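You operate a simulated robot arm through the tools that you are given. There is no shell and no other tool.

You are at the controls of a simulated robot arm. One attempt, no reset.

## Task
Put things in order on the wooden desk. At the end: the black can (marked "WASHERS") stands where the white spacer stood; the blue pin stands where the black can stood; one of the gold rollers from the wooden desk is on the red board; the white spacer stands on top of the white colour card; whatever was shut is shut again. Leave all else as you found it, and nothing knocked over.

It is judged by the outcome, as a careful person would: the job done as asked, and still so three seconds after it is handed in. It fails if anything else is knocked over, pushed out of place, dropped, spilled or broken.

## Robot
A 6-joint arm with a two-finger parallel gripper, fixed in place. Base frame: the origin is at the foot of the arm, x ahead of it, y to its left, z up; the work surface is at about z = 0. Readings come in mm, rad, newtons and seconds.
With the tool pointing down near the work surface it reaches from about 180 to 460 mm from the base axis. Its first joint turns from -1.222 to 1.222 rad. Payload 1.9 kg.
Tool frame: the origin (TCP) lies between the finger pads and is the grasp point; the fingertips stand 23 mm ahead of it; z points along the fingers, y is the line along which they close. Largest opening 94 mm; finger width 38, thickness 10; the body of the gripper, 54 by 96 mm, starts 39 mm behind the TCP.
Orientation is that of the tool frame in the base frame, as a unit quaternion [w, x, y, z]. With the fingers straight down and closing along the base's y, the tool's x points along the base's -x, its y along +y and its z along -z.

## Interface
- The arm moves only by the tool step_arm. Its argument "targets" is a list of rows, each a list of 7 numbers: the closure in counts, from 0 (fully open) to 255 (shut), then the shift along the base's x, y, z in mm, then the turn, a rotation vector about the base's x, y, z in rad. In form: [[hand, x, y, z, wx, wy, wz], ...]. A call has 1 to 20 rows; each row shifts and turns the commanded pose from where the row before left it. Each row takes 0.2 s and may step no farther than 50 mm and 0.15 rad from the row before; otherwise, or with a gripper value out of range, the whole call is refused. Where a pose cannot be reached the arm comes as near as it can. A force on the tool above 40 N (or 10 N above the force at the start of the call, whichever is more), or a blocked arm, ends the call early, and 0.2 s more pass. The fingers move at their own pace (about 108 mm/s each) and stop on an object; they squeeze with about 21 N. The grip force told is the motor's: it shows also when the fingers shut on nothing. Time passes only in rows, and 0.2 s behind the last, so rows that do not move let the fingers close. The reply holds the time, the measured pose of the TCP, the force on the tool along the base axes, the opening and the grip force, in the units named above and with some noise, with the torque about the TCP (base axes, N m) and any sound that the robot's microphone picked up, and new pictures: "pictures" is both (left out), scene, wrist or none.
- Cameras (640 x 400 px; columns grow to the right, rows downward): "scene" is fixed at [48.4, 311, 414.6]; the picture's right is [-0.83, -0.55, 0.00], its down [-0.36, 0.54, -0.76] and it looks along [0.42, -0.64, -0.64] (base axes); focal length 214 px, centre (320, 200). "wrist" rides on the gripper at [86, 16, -74] in the tool frame; the picture's right is [-0.18, 0.98, 0.00], its down [-0.58, -0.11, -0.81] and it looks along [-0.79, -0.15, 0.59] (tool axes); focal length 243 px, centre (320, 200).
- locate(camera, pixels): for up to 12 pixels [column, row] of the newest picture of that camera ("zoom" is the newest enlarged one), the place [x, y, z] in the base frame of the surface seen there, good to about 3 mm. It takes no simulated time.
- inspect(camera, box): a new picture of the part [left, top, right, bottom] of that camera's present view, enlarged. It takes no simulated time.
- job_done(): hands the job in; it is judged then, once.

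Unless the task says otherwise, let go and move clear before handing in.

The tools are called after ">>>" as name(argument=value, ...) on one line, values as JSON. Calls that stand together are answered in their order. step_arm: Moves the arm, as the interface text tells. Its arguments: {"type":"object","properties":{"targets":{"type":"array"},"pictures":{"type":"string","enum":["both","scene","wrist","none"]}},"required":["targets"]} The other tools are called the same way: locate (camera, pixels) gives the place of the surface under pixels of a picture; inspect (camera, box) takes an enlarged picture of a part of a camera's view; job_done () hands the job in.

At the start:

```text
time_s: 0.0
ee_pos: [328.3, 40.1, 295.5]
orientation: [-0.001, 0.0, 1.0, -0.001]
contact_force: [-0.1, 0.9, 0.4]
ft_torque: [0.0, 0.02, 0.02]
width: 93.9
finger_force: 0.0
```

scene: 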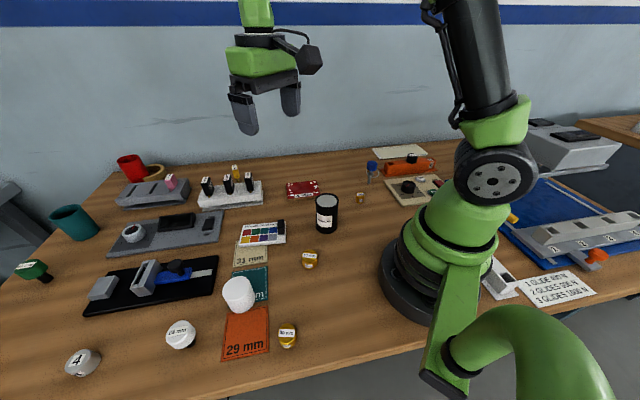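
wrist: 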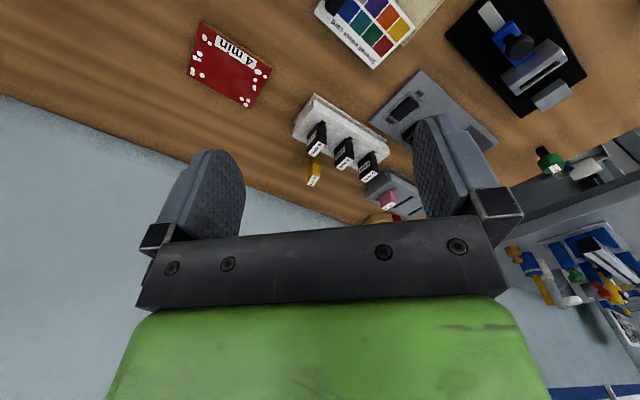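

The scene picture shows the black can near (327,213), white spacer near (238,293), colour card near (262,234), gold rollers near (309,259), (287,335), (361,198), and a red board near (303,190). I'll enlarge parts of the view to identify each object.

>>> inspect(camera="scene", box=[200, 200, 360, 300])

>>> inspect(camera="scene", box=[280, 130, 440, 230])

>>> inspect(camera="scene", box=[160, 270, 320, 370])

>>> inspect(camera="scene", box=[100, 140, 260, 240])

>>> inspect(camera="scene", box=[480, 110, 640, 310])

>>> inspect(camera="scene", box=[0, 190, 220, 390])

```text
4.00 times, centred on (280, 250) of scene
```

zoom: 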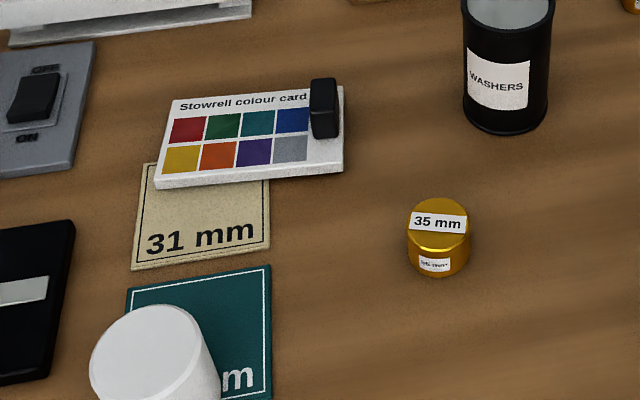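

```text
4.00 times, centred on (360, 180) of scene
```

zoom: 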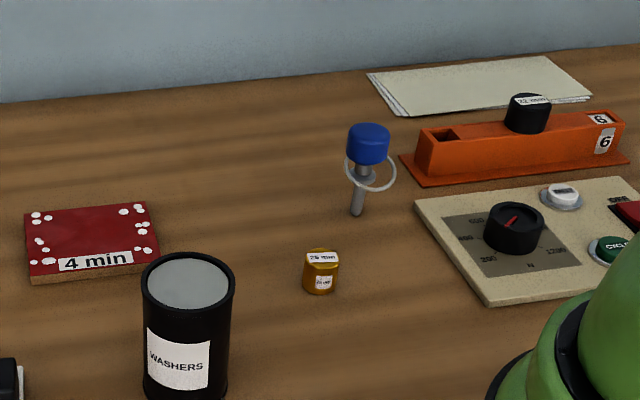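

```text
4.00 times, centred on (240, 320) of scene
```

zoom: 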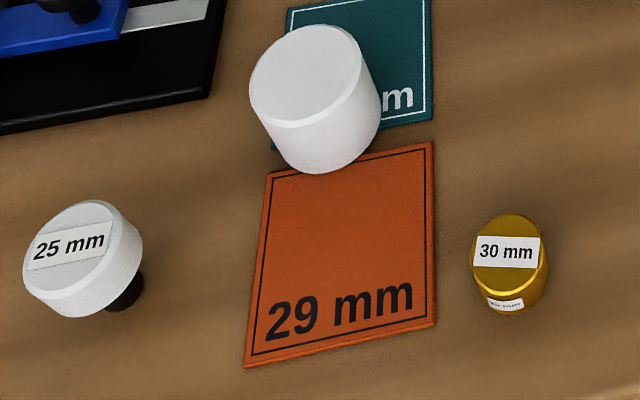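

```text
4.00 times, centred on (180, 190) of scene
```

zoom: 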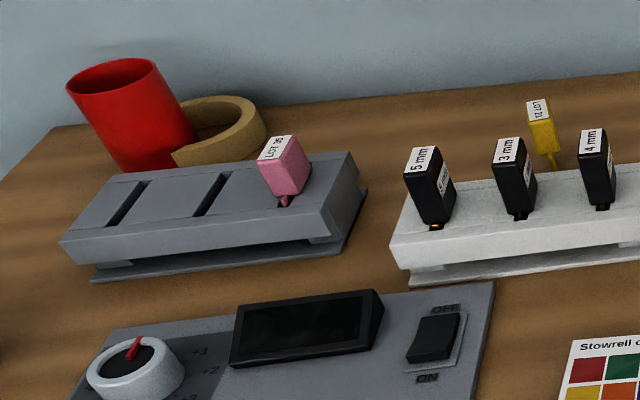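

```text
2.00 times, centred on (560, 210) of scene
```

zoom: 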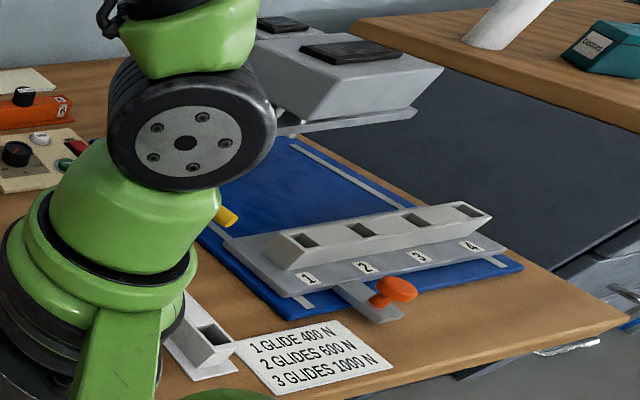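

```text
2.00 times, centred on (110, 290) of scene
```

zoom: 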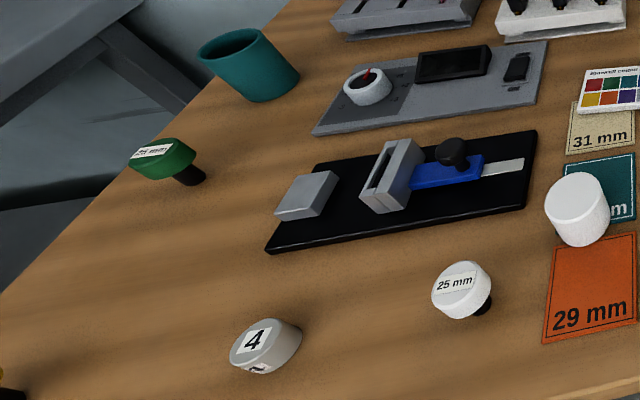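

The blue-headed pin with a ring sits near (370,172), the red "4 min" board near (303,190), and a small black piece lies on the colour card near (281,226). I'll measure all of these places and zoom in closer on the pin.

>>> inspect(camera="scene", box=[340, 150, 404, 190])

>>> locate(camera="scene", pixels=[[327, 200], [327, 231], [318, 225], [338, 200], [316, 200], [232, 287], [238, 311], [220, 292], [251, 285], [226, 304], [309, 253], [309, 268]])

>>> locate(camera="scene", pixels=[[372, 164], [368, 201], [372, 177], [360, 194], [360, 202], [287, 330], [287, 344], [287, 185], [318, 182], [320, 195], [288, 198], [303, 190]])

>>> locate(camera="scene", pixels=[[243, 224], [285, 222], [285, 241], [240, 245], [262, 234], [280, 221], [281, 231], [281, 226], [248, 239], [263, 228], [269, 237], [235, 250]])

```text
10.00 times, centred on (372, 170) of scene
```

zoom: 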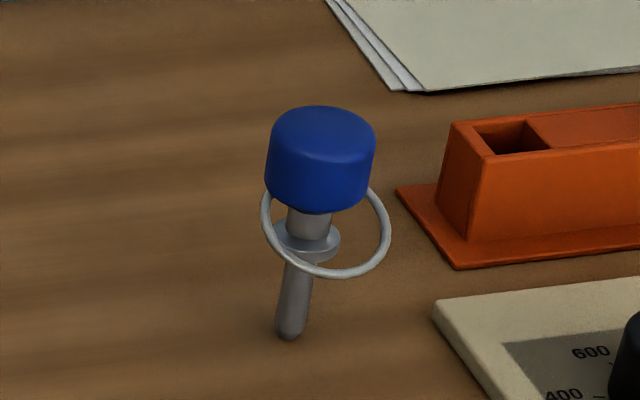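

```text
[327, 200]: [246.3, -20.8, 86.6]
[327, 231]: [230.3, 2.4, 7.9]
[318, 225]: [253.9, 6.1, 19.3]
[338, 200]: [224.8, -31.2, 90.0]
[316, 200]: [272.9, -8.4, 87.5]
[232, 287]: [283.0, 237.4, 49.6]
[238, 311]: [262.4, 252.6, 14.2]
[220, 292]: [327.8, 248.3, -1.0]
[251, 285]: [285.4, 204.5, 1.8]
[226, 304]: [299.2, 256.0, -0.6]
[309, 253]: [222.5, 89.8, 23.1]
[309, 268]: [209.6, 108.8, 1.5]
```

```text
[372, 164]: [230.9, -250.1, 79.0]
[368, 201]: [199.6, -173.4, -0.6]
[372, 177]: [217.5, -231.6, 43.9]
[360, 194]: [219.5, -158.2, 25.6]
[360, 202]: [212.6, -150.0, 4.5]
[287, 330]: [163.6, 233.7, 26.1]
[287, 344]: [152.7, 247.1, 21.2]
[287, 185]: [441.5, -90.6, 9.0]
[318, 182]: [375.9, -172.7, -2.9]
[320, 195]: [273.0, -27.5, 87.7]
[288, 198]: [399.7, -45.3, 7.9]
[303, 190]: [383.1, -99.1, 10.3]
```

```text
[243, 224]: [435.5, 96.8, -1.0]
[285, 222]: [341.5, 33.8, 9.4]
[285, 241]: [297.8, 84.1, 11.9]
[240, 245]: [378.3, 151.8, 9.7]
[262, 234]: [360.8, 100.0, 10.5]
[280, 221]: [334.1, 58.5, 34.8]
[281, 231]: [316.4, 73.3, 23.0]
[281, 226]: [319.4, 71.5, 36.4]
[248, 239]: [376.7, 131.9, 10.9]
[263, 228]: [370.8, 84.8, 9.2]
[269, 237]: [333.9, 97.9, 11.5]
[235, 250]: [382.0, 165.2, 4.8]
```

The spacer's top is near z=50 at pixel (237,289), and the card's top is near z=10. I'll measure the spacer, can, pin and roller rims more exactly before moving.

>>> locate(camera="scene", pixels=[[236.7, 288.7], [224, 293], [248.5, 286], [237.5, 278], [236, 300], [230, 307], [245, 308], [327, 196], [318, 199], [335, 199], [327, 203], [325, 215]])

>>> locate(camera="scene", pixels=[[368, 165], [376, 165], [372, 162], [372, 168], [369, 182], [370, 178], [369, 184], [371, 174], [378, 174], [302, 258], [310, 252], [317, 258]])

>>> inspect(camera="wrist", box=[160, 0, 480, 200])

>>> inspect(camera="scene", box=[296, 180, 360, 240])

```text
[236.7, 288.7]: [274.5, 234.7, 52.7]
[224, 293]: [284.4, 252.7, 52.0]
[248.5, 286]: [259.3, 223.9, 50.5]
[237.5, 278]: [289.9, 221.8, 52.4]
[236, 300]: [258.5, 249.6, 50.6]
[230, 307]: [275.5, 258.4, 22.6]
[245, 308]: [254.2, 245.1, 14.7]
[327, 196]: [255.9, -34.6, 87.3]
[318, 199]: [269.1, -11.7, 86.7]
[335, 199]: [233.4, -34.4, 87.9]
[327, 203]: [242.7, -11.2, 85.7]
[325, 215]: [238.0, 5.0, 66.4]
```

```text
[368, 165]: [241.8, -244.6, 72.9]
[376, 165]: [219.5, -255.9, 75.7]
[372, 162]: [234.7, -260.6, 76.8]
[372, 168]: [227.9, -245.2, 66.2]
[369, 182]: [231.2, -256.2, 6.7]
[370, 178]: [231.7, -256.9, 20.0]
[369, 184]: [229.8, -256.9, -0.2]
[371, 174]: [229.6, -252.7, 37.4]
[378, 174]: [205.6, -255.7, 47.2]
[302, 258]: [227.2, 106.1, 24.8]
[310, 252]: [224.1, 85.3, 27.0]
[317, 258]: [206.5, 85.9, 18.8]
```

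```text
2.00 times, centred on (320, 100) of wrist
```

zoom: 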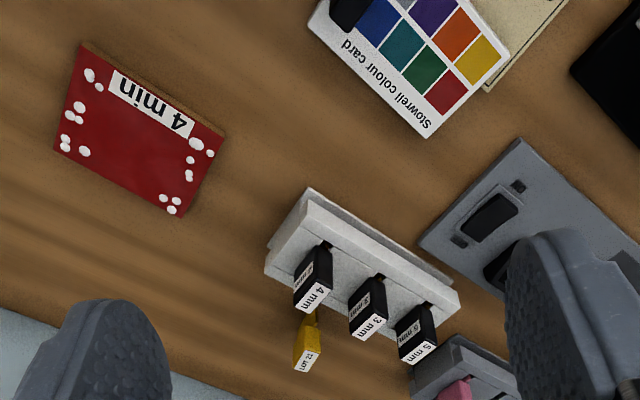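

```text
6.67 times, centred on (328, 210) of scene
```

zoom: 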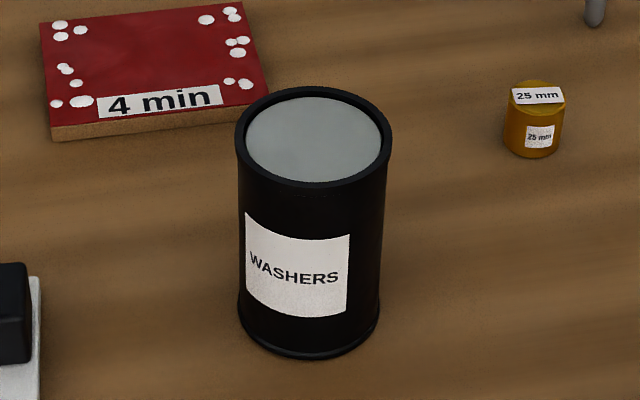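

The spacer centre is about (272,237) with its top at z≈52 and a width of about 44 mm. The can is about (249,-21) with its top at z≈88, and the pin about (230,-256). I'll move above the spacer at z≈170, turning the hand to line up with the card's short side.

>>> step_arm(targets=[[0, -11.2, 39.4, -25, 0, 0, 0.143], [0, -11.2, 39.4, -25, 0, 0, 0.143], [0, -11.2, 39.4, -25, 0, 0, 0.143], [0, -11.2, 39.4, -25, 0, 0, 0.143], [0, -11.2, 39.4, -25, 0, 0, 0.143], [0, 0, 0, 0, 0, 0, 0]], pictures="both")

```text
time_s: 1.4
ee_pos: [272.0, 238.3, 174.1]
orientation: [0.0, -0.352, 0.936, 0.001]
contact_force: [0.6, 0.7, -1.5]
ft_torque: [0.01, -0.01, 0.0]
width: 94.1
finger_force: 0.1
```

scene: 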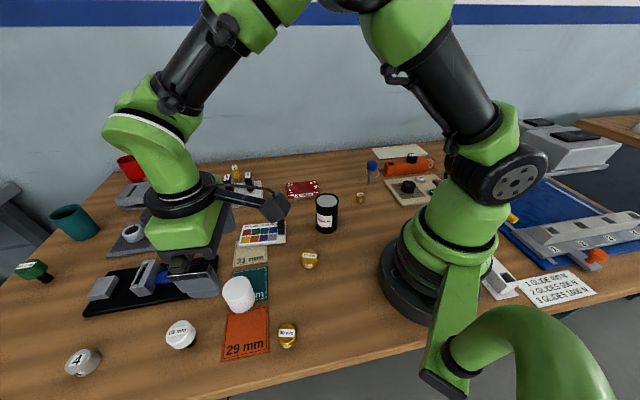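
wrist: 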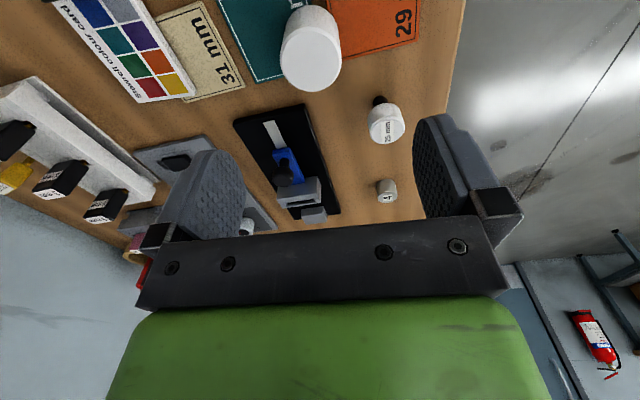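

The wrist picture shows the spacer at (311,50), well seen between the fingers. I'll measure its top face and nearby items from here.

>>> inspect(camera="wrist", box=[220, 0, 412, 120])

>>> locate(camera="wrist", pixels=[[313, 63], [287, 62], [337, 62], [312, 38], [312, 85], [305, 15], [320, 12], [384, 125], [290, 30], [335, 30], [300, 78], [326, 78]])

>>> locate(camera="wrist", pixels=[[60, 2], [143, 2], [195, 92], [142, 102], [150, 45], [120, 15], [100, 20], [150, 85], [190, 10], [245, 85], [280, 20], [85, 15]])

```text
3.33 times, centred on (316, 60) of wrist
```

zoom: 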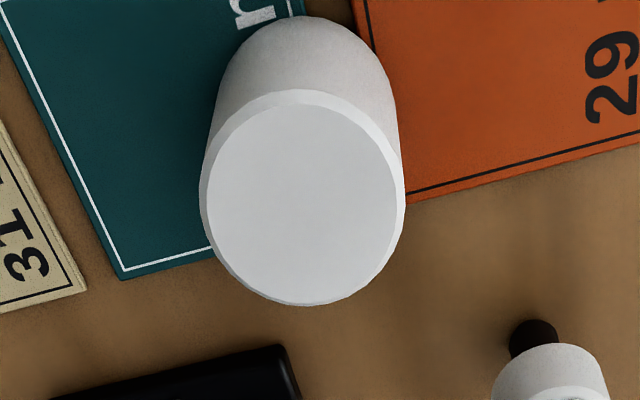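

```text
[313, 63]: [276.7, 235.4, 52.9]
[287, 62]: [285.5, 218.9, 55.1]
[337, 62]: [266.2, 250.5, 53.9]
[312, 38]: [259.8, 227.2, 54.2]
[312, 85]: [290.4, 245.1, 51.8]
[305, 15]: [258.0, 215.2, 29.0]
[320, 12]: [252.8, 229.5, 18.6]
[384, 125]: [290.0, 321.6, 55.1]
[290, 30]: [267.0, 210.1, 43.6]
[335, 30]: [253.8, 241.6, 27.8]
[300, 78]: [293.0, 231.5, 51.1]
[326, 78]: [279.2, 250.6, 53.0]
```

```text
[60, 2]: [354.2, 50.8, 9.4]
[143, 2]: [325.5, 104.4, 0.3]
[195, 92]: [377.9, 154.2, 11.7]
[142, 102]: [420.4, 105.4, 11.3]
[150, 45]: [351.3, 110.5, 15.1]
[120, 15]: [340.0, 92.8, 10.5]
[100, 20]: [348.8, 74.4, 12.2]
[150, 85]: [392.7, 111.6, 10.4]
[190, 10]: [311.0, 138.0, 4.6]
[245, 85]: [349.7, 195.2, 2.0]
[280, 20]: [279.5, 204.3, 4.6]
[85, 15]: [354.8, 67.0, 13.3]
```

The wrist measurement puts the spacer's top centre at about (275,235.5) with its top at z≈53. I'll go down to about 35 mm with the fingers open around it.

>>> step_arm(targets=[[0, 2.5, -2, -35, 0, 0, 0], [0, 0, 0, -35, 0, 0, 0], [0, 0, 0, -10, 0, 0, 0], [0, 0, 0, 0, 0, 0, 0]], pictures="both")

```text
time_s: 2.4
ee_pos: [272.7, 235.9, 90.5]
orientation: [0.001, -0.35, 0.937, 0.0]
contact_force: [-0.1, 0.4, -0.1]
ft_torque: [0.04, 0.01, -0.01]
width: 94.1
finger_force: 0.0
```

scene: 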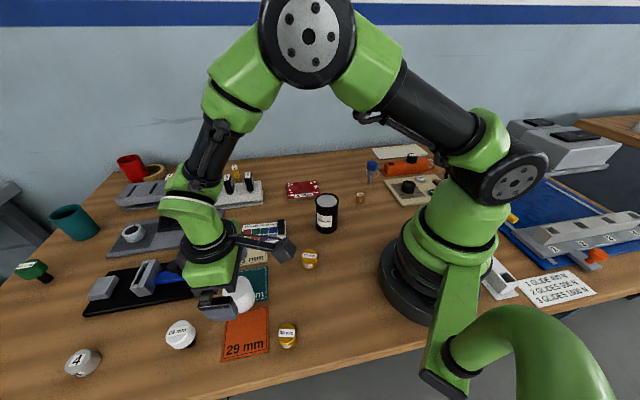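
wrist: 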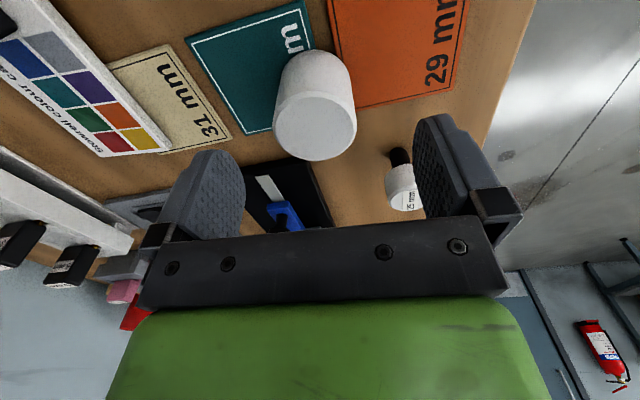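

The spacer at (315,105) sits roughly 2 mm to the left of the finger centreline. I'll correct by about (+2.3,-0.8), go down to z≈35 and close on it.

>>> step_arm(targets=[[0, 2.3, -0.8, -20, 0, 0, 0], [0, 0, 0, -20, 0, 0, 0], [0, 0, 0, -15.5, 0, 0, 0], [0, 0, 0, 0, 0, 0, 0]], pictures="wrist")

```text
time_s: 3.4
ee_pos: [274.5, 232.9, 34.0]
orientation: [0.001, -0.35, 0.937, 0.0]
contact_force: [-0.1, -1.2, -0.3]
ft_torque: [0.03, 0.01, 0.06]
width: 94.2
finger_force: 0.0
```

wrist: 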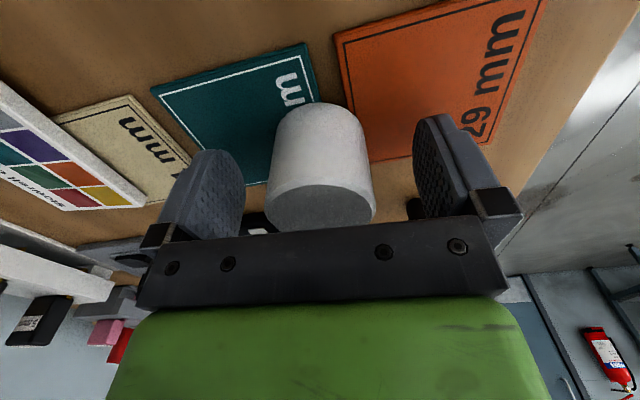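

The spacer is now centred between the fingers at column 321. I'll close the gripper on it.

>>> step_arm(targets=[[255, 0, 0, 0, 0, 0, 0], [255, 0, 0, 0, 0, 0, 0], [255, 0, 0, 0, 0, 0, 0]], pictures="wrist")

```text
time_s: 4.2
ee_pos: [275.1, 233.8, 33.4]
orientation: [0.0, -0.35, 0.937, 0.0]
contact_force: [0.4, -0.1, -0.3]
ft_torque: [0.0, 0.0, 0.03]
width: 47.3
finger_force: 20.9
```

wrist: 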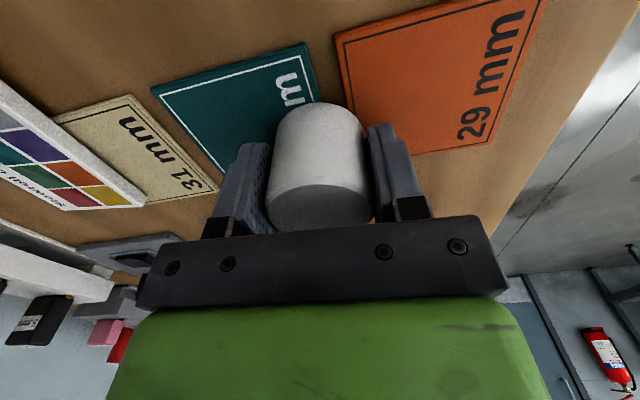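

The opening reads 47.3 mm with 20.9 N of grip, so the spacer is held. I'll lift it straight up and look at what's beneath.

>>> step_arm(targets=[[255, 0, 0, 15, 0, 0, 0], [255, 0, 0, 30, 0, 0, 0], [255, 0, 0, 35, 0, 0, 0], [255, 0, 0, 0, 0, 0, 0]], pictures="both")

```text
time_s: 5.2
ee_pos: [278.4, 233.7, 115.6]
orientation: [0.0, -0.35, 0.937, -0.001]
contact_force: [-1.0, -0.6, 0.7]
ft_torque: [0.03, -0.02, 0.0]
width: 0.0
finger_force: 21.1
```

scene: 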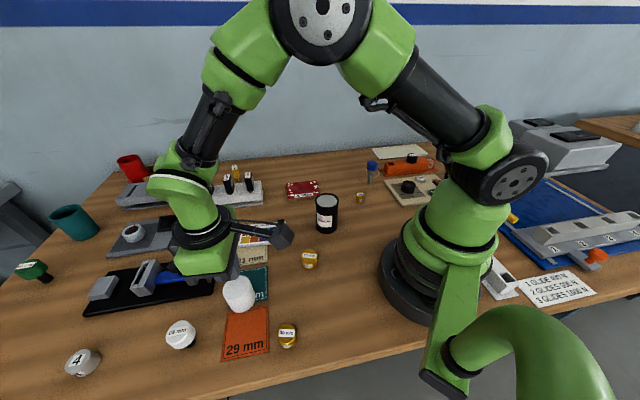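
wrist: 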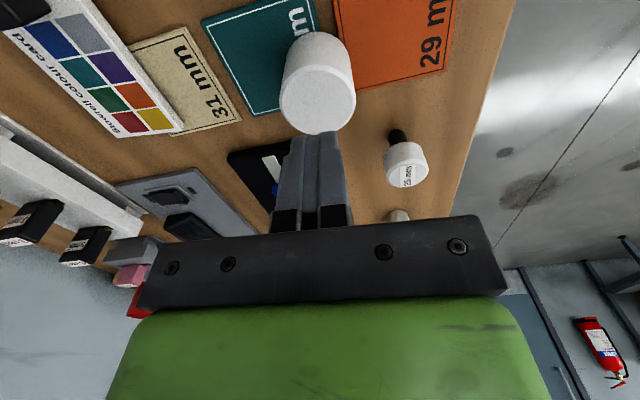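

The opening reads 0.0, so the spacer slipped out during the lift and still stands near (317,85) in the wrist view. I'll check whether it moved or got tilted before trying again.

>>> inspect(camera="wrist", box=[220, 0, 412, 160])

>>> inspect(camera="scene", box=[190, 250, 290, 320])

>>> locate(camera="wrist", pixels=[[316, 98], [284, 98], [351, 98], [316, 75], [316, 128], [318, 50], [300, 50], [335, 50]])

```text
2.50 times, centred on (316, 80) of wrist
```

zoom: 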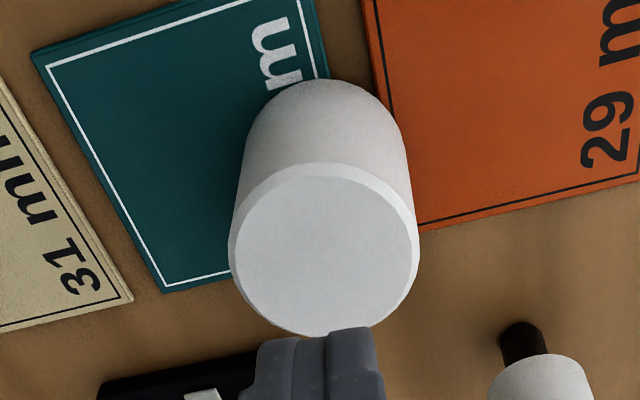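

```text
5.71 times, centred on (240, 285) of scene
```

zoom: 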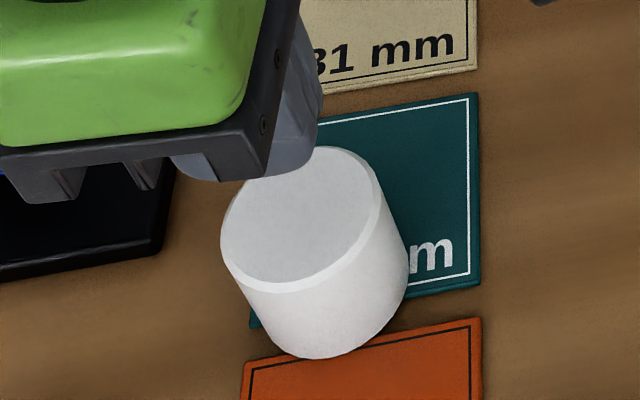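

```text
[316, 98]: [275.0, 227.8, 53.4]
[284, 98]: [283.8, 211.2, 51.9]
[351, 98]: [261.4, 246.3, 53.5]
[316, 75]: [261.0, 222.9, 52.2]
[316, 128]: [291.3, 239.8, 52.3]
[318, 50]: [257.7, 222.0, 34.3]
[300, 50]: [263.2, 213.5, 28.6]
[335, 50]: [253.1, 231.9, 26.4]
```

The scene picture shows the spacer unmoved: its left edge is still at column 222.5 and its bottom at row 313. I'll grip it again and lift in very small steps, watching the force to see whether it's heavy or slippery.

>>> step_arm(targets=[[0, 0, 0, 0, 0, 0, 0], [0, 0, 0, 0, 0, 0, 0], [0, 0, 0, -30, 0, 0, 0], [0, 0, 0, -30, 0, 0, 0], [0, 0, 0, -23, 0, 0, 0], [0, 0, 0, 0, 0, 0, 0], [255, 0, 0, 0, 0, 0, 0], [255, 0, 0, 0, 0, 0, 0], [255, 0, 0, 0, 0, 0, 0]], pictures="wrist")

>>> step_arm(targets=[[255, 0, 0, 2, 0, 0, 0]], pictures="none")

>>> step_arm(targets=[[255, 0, 0, 2, 0, 0, 0]], pictures="none")

>>> step_arm(targets=[[255, 0, 0, 2, 0, 0, 0]], pictures="wrist")

```text
time_s: 7.2
ee_pos: [275.9, 234.4, 31.8]
orientation: [0.0, -0.35, 0.937, 0.0]
contact_force: [0.2, -0.2, 0.2]
ft_torque: [-0.01, 0.01, 0.0]
width: 47.2
finger_force: 20.7
```

wrist: 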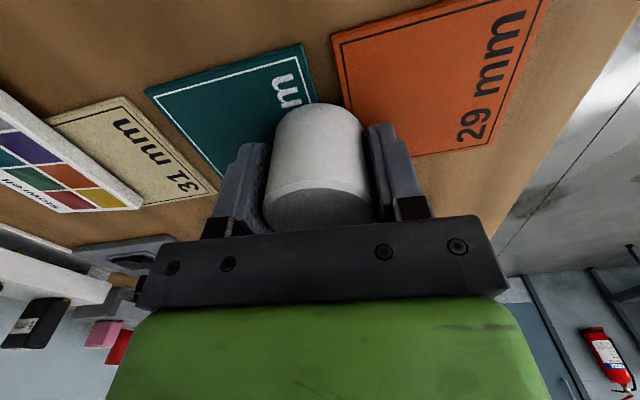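

```text
time_s: 7.6
ee_pos: [276.3, 235.1, 33.7]
orientation: [0.0, -0.351, 0.937, 0.0]
contact_force: [0.8, 0.3, -0.3]
ft_torque: [-0.04, 0.0, -0.02]
width: 47.5
finger_force: 21.0
```

```text
time_s: 8.0
ee_pos: [276.3, 234.7, 34.8]
orientation: [0.0, -0.35, 0.937, 0.0]
contact_force: [-0.2, -0.1, -1.2]
ft_torque: [-0.03, -0.02, 0.01]
width: 47.3
finger_force: 20.8
```

```text
time_s: 8.4
ee_pos: [275.6, 234.3, 37.7]
orientation: [0.0, -0.35, 0.937, -0.001]
contact_force: [0.5, 0.5, -0.3]
ft_torque: [0.0, -0.02, 0.01]
width: 47.2
finger_force: 20.7
```

wrist: 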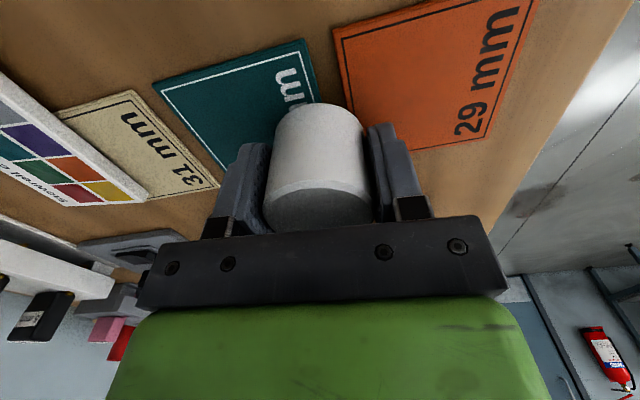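

The spacer is rising with the hand this time: its top stays at row 103 in the wrist view while the mats shift. It seems slippery, so I'll keep lifting gently at 2 mm per row and check for slip.

>>> step_arm(targets=[[255, 0, 0, 2, 0, 0, 0], [255, 0, 0, 2, 0, 0, 0], [255, 0, 0, 2, 0, 0, 0], [255, 0, 0, 2, 0, 0, 0], [255, 0, 0, 2, 0, 0, 0]], pictures="both")

```text
time_s: 9.6
ee_pos: [276.4, 233.2, 48.0]
orientation: [0.0, -0.35, 0.937, 0.0]
contact_force: [-0.2, 0.1, -1.3]
ft_torque: [0.0, 0.01, -0.01]
width: 47.5
finger_force: 21.4
```

scene: 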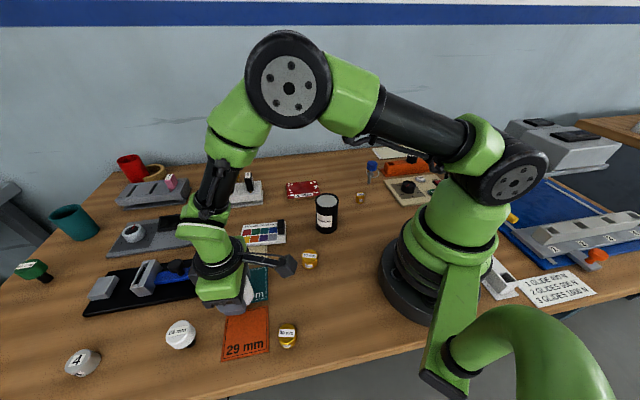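
wrist: 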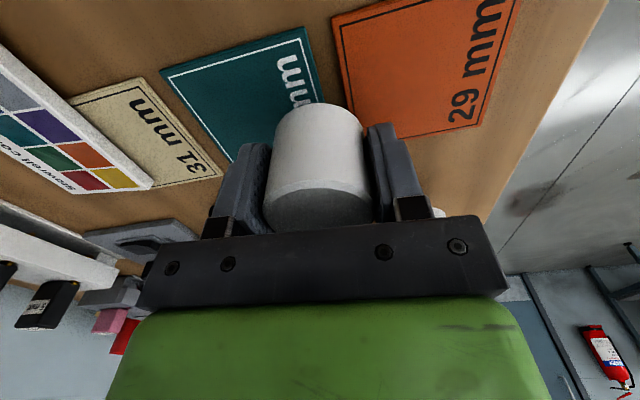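

The hand is at z=48 with the grip holding at 47.5 mm, and the spacer's top stays at row 103. I'll zoom in on the rim to have a reference for slow slip.

>>> inspect(camera="wrist", box=[240, 90, 400, 240])

>>> inspect(camera="scene", box=[190, 250, 290, 320])

```text
2.67 times, centred on (320, 165) of wrist
```

zoom: 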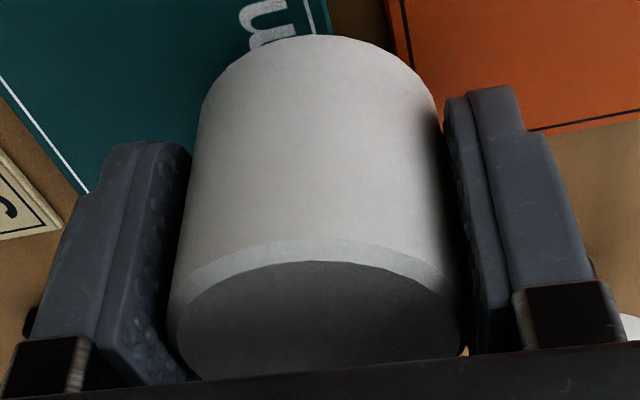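

```text
5.71 times, centred on (240, 285) of scene
```

zoom: 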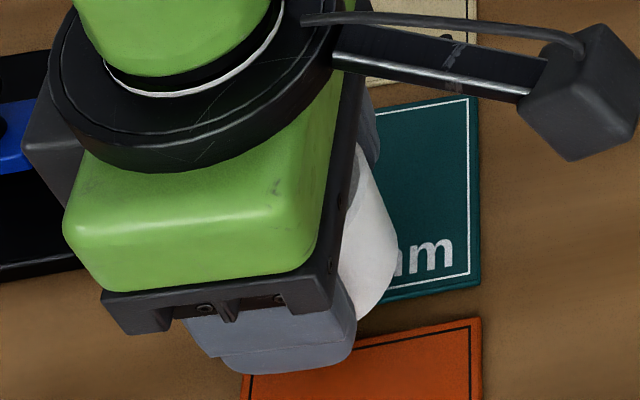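

The spacer is held square with no visible slip. I'll raise it another 8 mm slowly, then start moving it toward the card at a gentle pace.

>>> step_arm(targets=[[255, 0, 0, 2, 0, 0, 0], [255, 0, 0, 2, 0, 0, 0], [255, 0, 0, 2, 0, 0, 0], [255, 0, 0, 2, 0, 0, 0], [255, 0.5, -0.9, 0, 0, 0, 0], [255, 1.1, -1.7, 0, 0, 0, 0], [255, 1.6, -2.5, 0, 0, 0, 0], [255, 2.1, -3.3, 0, 0, 0, 0], [255, 2.6, -4.1, 0, 0, 0, 0], [255, 2.6, -4.1, 0, 0, 0, 0], [255, 2.6, -4.1, 0, 0, 0, 0], [255, 2.6, -4.1, 0, 0, 0, 0], [255, 2.6, -4.1, 0, 0, 0, 0], [255, 2.6, -4.1, 0, 0, 0, 0], [255, 2.1, -3.3, 0, 0, 0, 0], [255, 1.6, -2.5, 0, 0, 0, 0], [255, 0.8, -1.2, 0, 0, 0, 0]], pictures="both")

```text
time_s: 13.2
ee_pos: [301.6, 194.4, 56.0]
orientation: [0.0, -0.35, 0.937, 0.0]
contact_force: [0.2, 0.4, -0.5]
ft_torque: [-0.01, 0.01, 0.01]
width: 47.2
finger_force: 21.4
```

scene: 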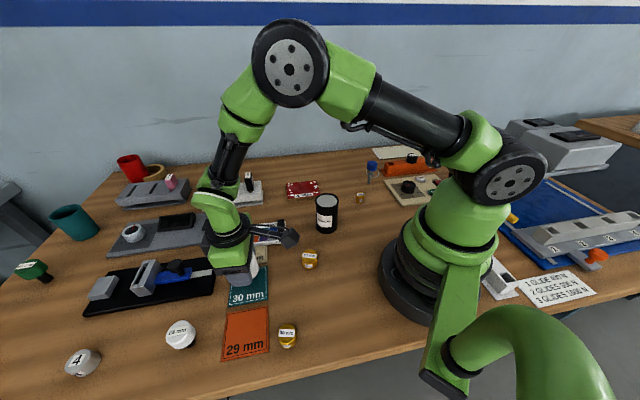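
wrist: 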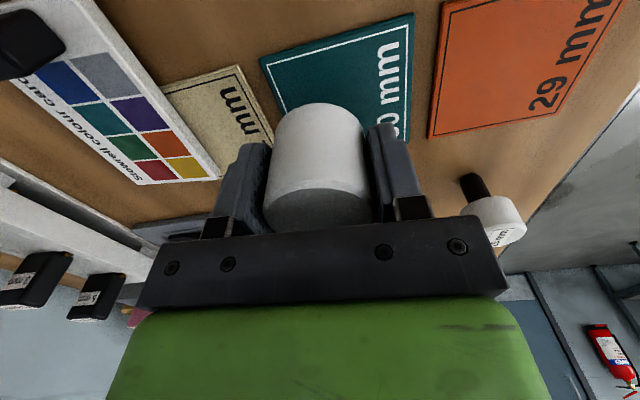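

The spacer is still held with its top at row 103, and the mat now shows "30 mm". I'll carry it the remaining (62,-97) mm to above the card.

>>> step_arm(targets=[[255, 0.8, -1.3, 0, 0, 0, 0], [255, 1.65, -2.55, 0, 0, 0, 0], [255, 2.5, -3.85, 0, 0, 0, 0], [255, 3.3, -5.1, 0, 0, 0, 0], [255, 4.1, -6.4, 0, 0, 0, 0], [255, 4.1, -6.4, 0, 0, 0, 0], [255, 4.1, -6.4, 0, 0, 0, 0], [255, 4.1, -6.4, 0, 0, 0, 0], [255, 4.1, -6.4, 0, 0, 0, 0], [255, 4.1, -6.4, 0, 0, 0, 0], [255, 4.1, -6.4, 0, 0, 0, 0], [255, 4.1, -6.4, 0, 0, 0, 0], [255, 4.1, -6.4, 0, 0, 0, 0], [255, 4.1, -6.4, 0, 0, 0, 0], [255, 3.3, -5.1, 0, 0, 0, 0], [255, 3.0, -4.7, 0, 0, 0, 0], [255, 2.5, -3.85, 0, 0, 0, 0], [255, 1.9, -3.0, 0, 0, 0, 0], [255, 1.4, -2.1, 0, 0, 0, 0], [255, 0.8, -1.3, 0, 0, 0, 0]], pictures="both")

```text
time_s: 17.4
ee_pos: [365.2, 98.7, 54.9]
orientation: [0.0, -0.351, 0.937, 0.0]
contact_force: [0.6, -0.5, -0.5]
ft_torque: [0.01, -0.01, -0.01]
width: 47.4
finger_force: 20.7
```

scene: 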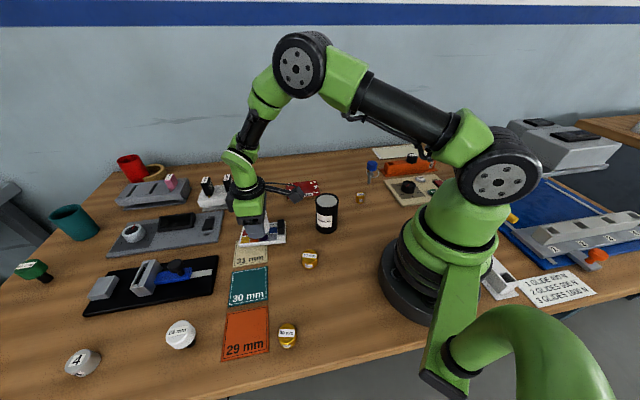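
wrist: 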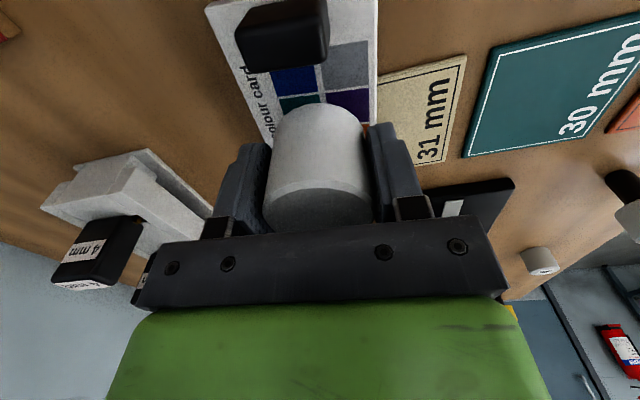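

>>> inspect(camera="wrist", box=[200, 0, 440, 160])

>>> inspect(camera="scene", box=[210, 190, 306, 250])

>>> locate(camera="wrist", pixels=[[350, 95], [290, 90], [340, 25], [365, 30], [225, 30], [280, 50], [310, 55], [320, 35], [260, 20], [355, 60]])

>>> locate(camera="scene", pixels=[[284, 235], [284, 241], [242, 241], [241, 246], [260, 243], [277, 240], [269, 240], [250, 242], [242, 247], [285, 224]])

```text
2.50 times, centred on (320, 80) of wrist
```

zoom: 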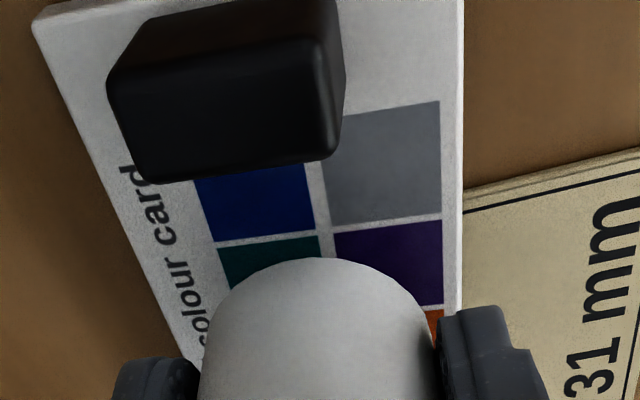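

```text
6.67 times, centred on (258, 220) of scene
```

zoom: 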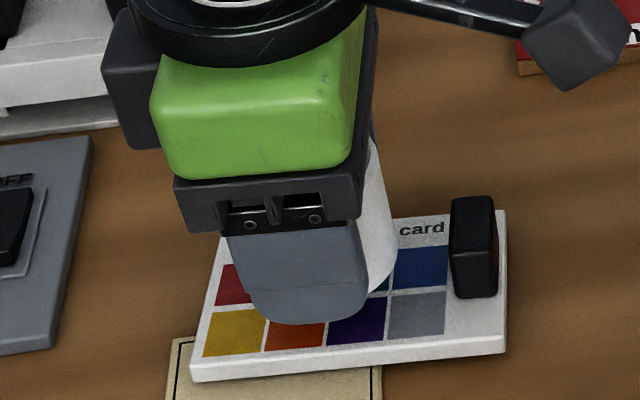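

```text
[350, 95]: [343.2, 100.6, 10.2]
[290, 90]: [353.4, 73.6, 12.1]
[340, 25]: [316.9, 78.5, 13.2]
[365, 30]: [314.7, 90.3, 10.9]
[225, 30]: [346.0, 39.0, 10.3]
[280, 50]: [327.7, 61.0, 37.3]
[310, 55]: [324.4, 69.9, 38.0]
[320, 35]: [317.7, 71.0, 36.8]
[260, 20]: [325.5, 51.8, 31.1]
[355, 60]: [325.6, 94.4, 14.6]
```

```text
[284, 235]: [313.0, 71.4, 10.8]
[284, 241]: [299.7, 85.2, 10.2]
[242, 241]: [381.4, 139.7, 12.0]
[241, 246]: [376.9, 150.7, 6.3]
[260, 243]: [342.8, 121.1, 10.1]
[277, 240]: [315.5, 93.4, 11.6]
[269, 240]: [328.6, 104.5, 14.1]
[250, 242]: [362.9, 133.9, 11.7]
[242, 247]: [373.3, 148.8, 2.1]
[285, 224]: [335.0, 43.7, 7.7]
```

The card's top is at about z=11, and the spacer hangs over it clear of the black piece, whose near edge is about (320,70). I'll lower it slowly until it touches the card.

>>> step_arm(targets=[[255, 0, 0, -1, 0, 0, 0], [255, 0, 0, -2, 0, 0, 0], [255, 0, 0, -2, 0, 0, 0], [255, 0, 0, -2, 0, 0, 0], [255, 0, 0, -2, 0, 0, 0], [255, 0, 0, -2, 0, 0, 0], [255, 0, 0, -1, 0, 0, 0]], pictures="scene")

>>> step_arm(targets=[[255, 0, 0, -1, 0, 0, 0]], pictures="none")

>>> step_arm(targets=[[255, 0, 0, -1, 0, 0, 0]], pictures="none")

>>> inspect(camera="wrist", box=[200, 0, 440, 240])

>>> inspect(camera="scene", box=[225, 200, 305, 250])

```text
time_s: 19.0
ee_pos: [363.3, 98.0, 43.2]
orientation: [0.0, -0.35, 0.937, 0.0]
contact_force: [0.7, 0.0, -1.4]
ft_torque: [-0.02, 0.03, 0.0]
width: 47.2
finger_force: 21.2
```

scene: 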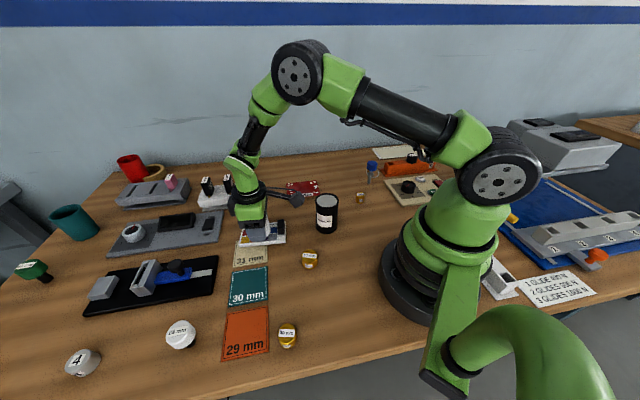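

```text
time_s: 19.4
ee_pos: [363.0, 97.9, 44.0]
orientation: [0.0, -0.35, 0.937, 0.0]
contact_force: [0.1, 0.7, -1.7]
ft_torque: [0.0, 0.02, -0.02]
width: 47.4
finger_force: 21.0
```

```text
time_s: 19.8
ee_pos: [365.6, 98.8, 43.7]
orientation: [0.0, -0.351, 0.937, 0.0]
contact_force: [-0.4, -0.6, -1.3]
ft_torque: [0.03, 0.01, 0.0]
width: 47.2
finger_force: 20.9
```

```text
1.67 times, centred on (320, 120) of wrist
```

zoom: 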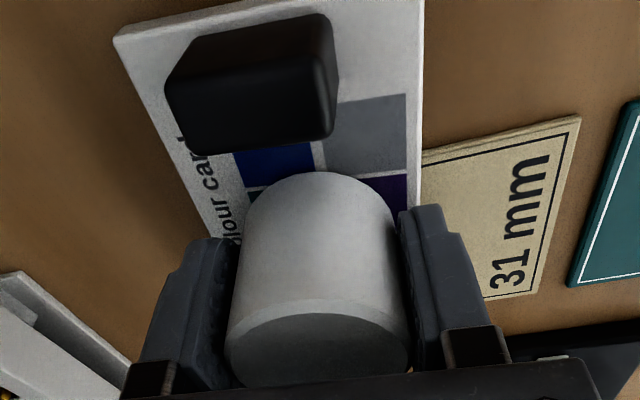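

```text
8.00 times, centred on (265, 225) of scene
```

zoom: 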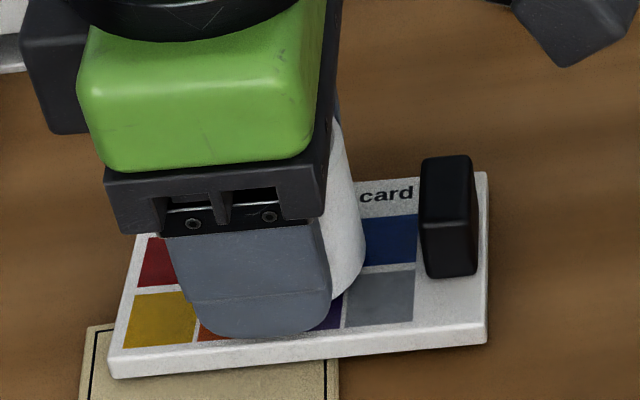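

No contact yet: the vertical force is about -1.3 N and the height reads about 43.7. I'll lower it further 1 mm at a time.

>>> step_arm(targets=[[255, 0, 0, -1, 0, 0, 0]], pictures="none")

>>> step_arm(targets=[[255, 0, 0, -1, 0, 0, 0]], pictures="none")

>>> inspect(camera="scene", box=[225, 200, 305, 250])

```text
time_s: 20.2
ee_pos: [363.6, 98.3, 40.3]
orientation: [-0.001, -0.35, 0.937, 0.0]
contact_force: [-0.3, 0.9, -1.7]
ft_torque: [0.01, 0.02, 0.0]
width: 47.3
finger_force: 20.8
```

```text
time_s: 20.6
ee_pos: [364.6, 99.5, 40.3]
orientation: [0.0, -0.35, 0.937, 0.001]
contact_force: [-0.8, -0.2, -1.3]
ft_torque: [-0.02, 0.01, -0.01]
width: 47.4
finger_force: 21.4
```

```text
8.00 times, centred on (265, 225) of scene
```

zoom: 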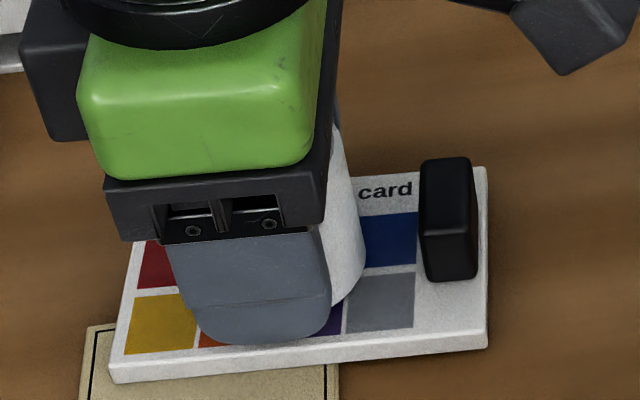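

The force still shows no contact, and the height reads about 40.3. I'll continue 1 mm at a time and watch the card's edges in the scene.

>>> step_arm(targets=[[255, 0, 0, -1, 0, 0, 0]], pictures="wrist")

>>> inspect(camera="scene", box=[225, 200, 305, 250])

>>> inspect(camera="wrist", box=[200, 0, 440, 240])

```text
time_s: 21.0
ee_pos: [364.4, 98.8, 38.8]
orientation: [0.001, -0.35, 0.937, 0.0]
contact_force: [-4.2, -0.6, 13.6]
ft_torque: [0.08, 0.17, 0.0]
width: 47.6
finger_force: 21.1
```

wrist: 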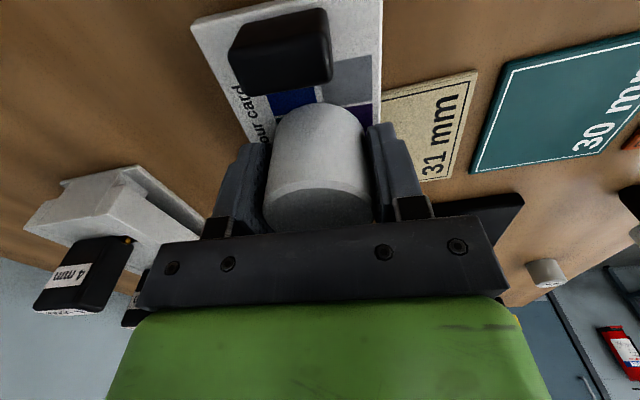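

```text
8.00 times, centred on (265, 225) of scene
```

zoom: 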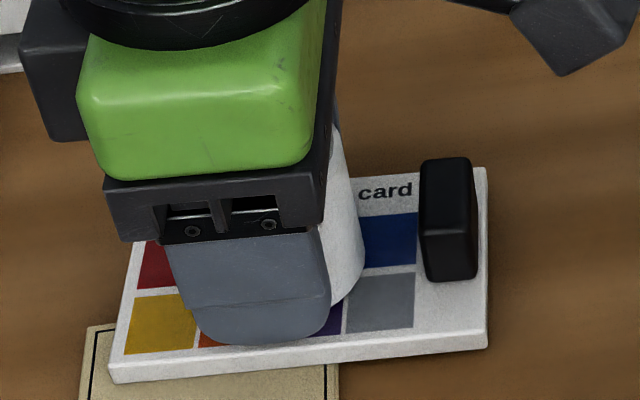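

```text
1.67 times, centred on (320, 120) of wrist
```

zoom: 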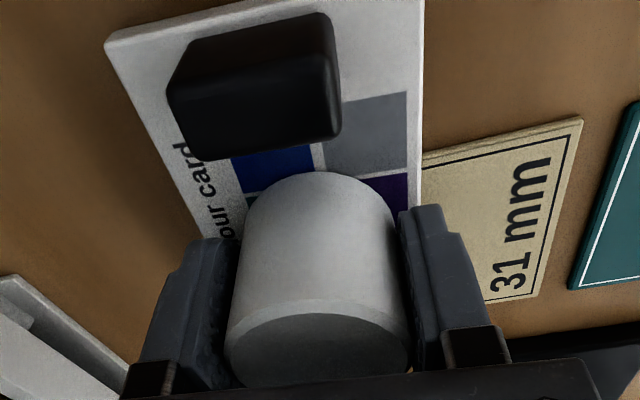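

Contact is made: the vertical force jumped to 13.6 N. I'll take the same enlarged view as at the start to check that the card hasn't shifted.

>>> inspect(camera="scene", box=[200, 200, 360, 300])

>>> locate(camera="scene", pixels=[[285, 222.5], [285, 241], [278, 242], [241, 243], [260, 243.5], [285, 230], [250, 244], [243, 231], [282, 222], [275, 224]])

```text
4.00 times, centred on (280, 250) of scene
```

zoom: 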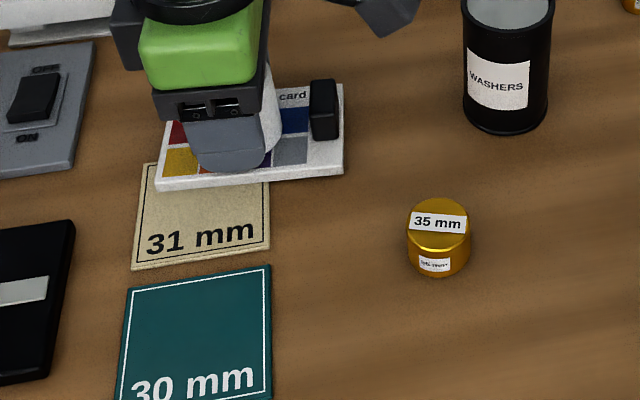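

```text
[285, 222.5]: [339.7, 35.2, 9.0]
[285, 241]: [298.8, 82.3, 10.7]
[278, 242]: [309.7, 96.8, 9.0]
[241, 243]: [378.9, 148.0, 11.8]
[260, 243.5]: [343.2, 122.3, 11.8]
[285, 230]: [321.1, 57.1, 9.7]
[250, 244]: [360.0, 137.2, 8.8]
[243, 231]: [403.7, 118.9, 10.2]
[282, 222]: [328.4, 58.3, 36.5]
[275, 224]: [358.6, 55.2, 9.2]
```

The card's corners moved by less than 1 px, which suggests it rocks a little on the edge of the "31 mm" mat under it. I'll measure the mats to work out where that support edge lies.

>>> locate(camera="scene", pixels=[[233, 272.5], [266.5, 267], [268, 296], [230, 304], [233.5, 266.5], [266.5, 261], [236, 241], [266.5, 247], [236.5, 249], [228, 311], [267, 303], [269, 350]])

```text
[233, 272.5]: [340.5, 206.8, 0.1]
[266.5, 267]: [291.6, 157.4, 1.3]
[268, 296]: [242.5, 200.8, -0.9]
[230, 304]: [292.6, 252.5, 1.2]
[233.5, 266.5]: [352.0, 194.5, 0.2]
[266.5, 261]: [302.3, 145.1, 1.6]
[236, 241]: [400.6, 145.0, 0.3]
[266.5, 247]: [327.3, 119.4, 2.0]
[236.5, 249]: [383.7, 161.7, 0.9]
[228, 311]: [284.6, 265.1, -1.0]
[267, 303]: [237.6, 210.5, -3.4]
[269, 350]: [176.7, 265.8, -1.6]
```

The "31 mm" mat is about 1.5 mm thick and lies under the near 20 mm of the card, so the rocking is only slight and the spacer stands on the far side of that edge. I'll ease up 0.8 mm to take off the pressure, then open part way.

>>> step_arm(targets=[[255, 0, 0, 0.8, 0, 0, 0], [255, 0, 0, 0, 0, 0, 0]], pictures="none")

>>> step_arm(targets=[[110, 0, 0, 0, 0, 0, 0], [76, 0, 0, 0, 0, 0, 0], [76, 0, 0, 0, 0, 0, 0]], pictures="both")

```text
time_s: 21.6
ee_pos: [364.1, 97.4, 40.3]
orientation: [-0.001, -0.35, 0.937, 0.0]
contact_force: [1.3, 0.8, 2.1]
ft_torque: [0.04, 0.04, 0.0]
width: 47.3
finger_force: 21.1
```

```text
time_s: 22.4
ee_pos: [364.2, 98.5, 41.0]
orientation: [0.0, -0.35, 0.937, 0.0]
contact_force: [0.0, 0.0, 0.4]
ft_torque: [-0.01, 0.03, -0.01]
width: 66.0
finger_force: 0.0
```

scene: 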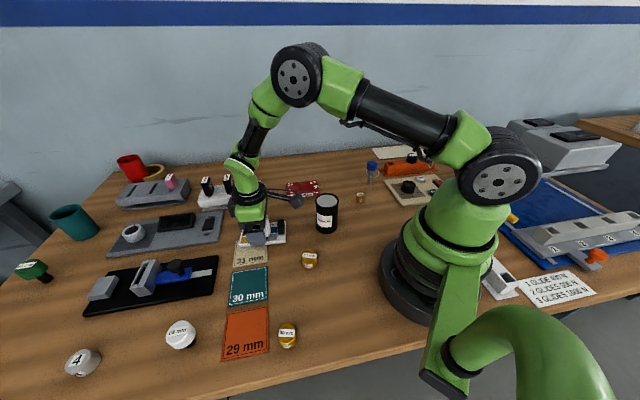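
wrist: 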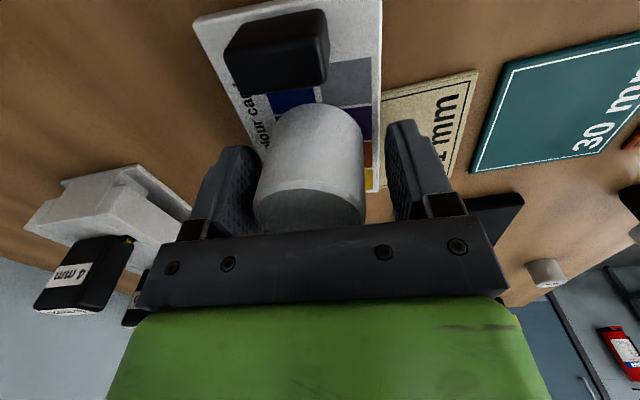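

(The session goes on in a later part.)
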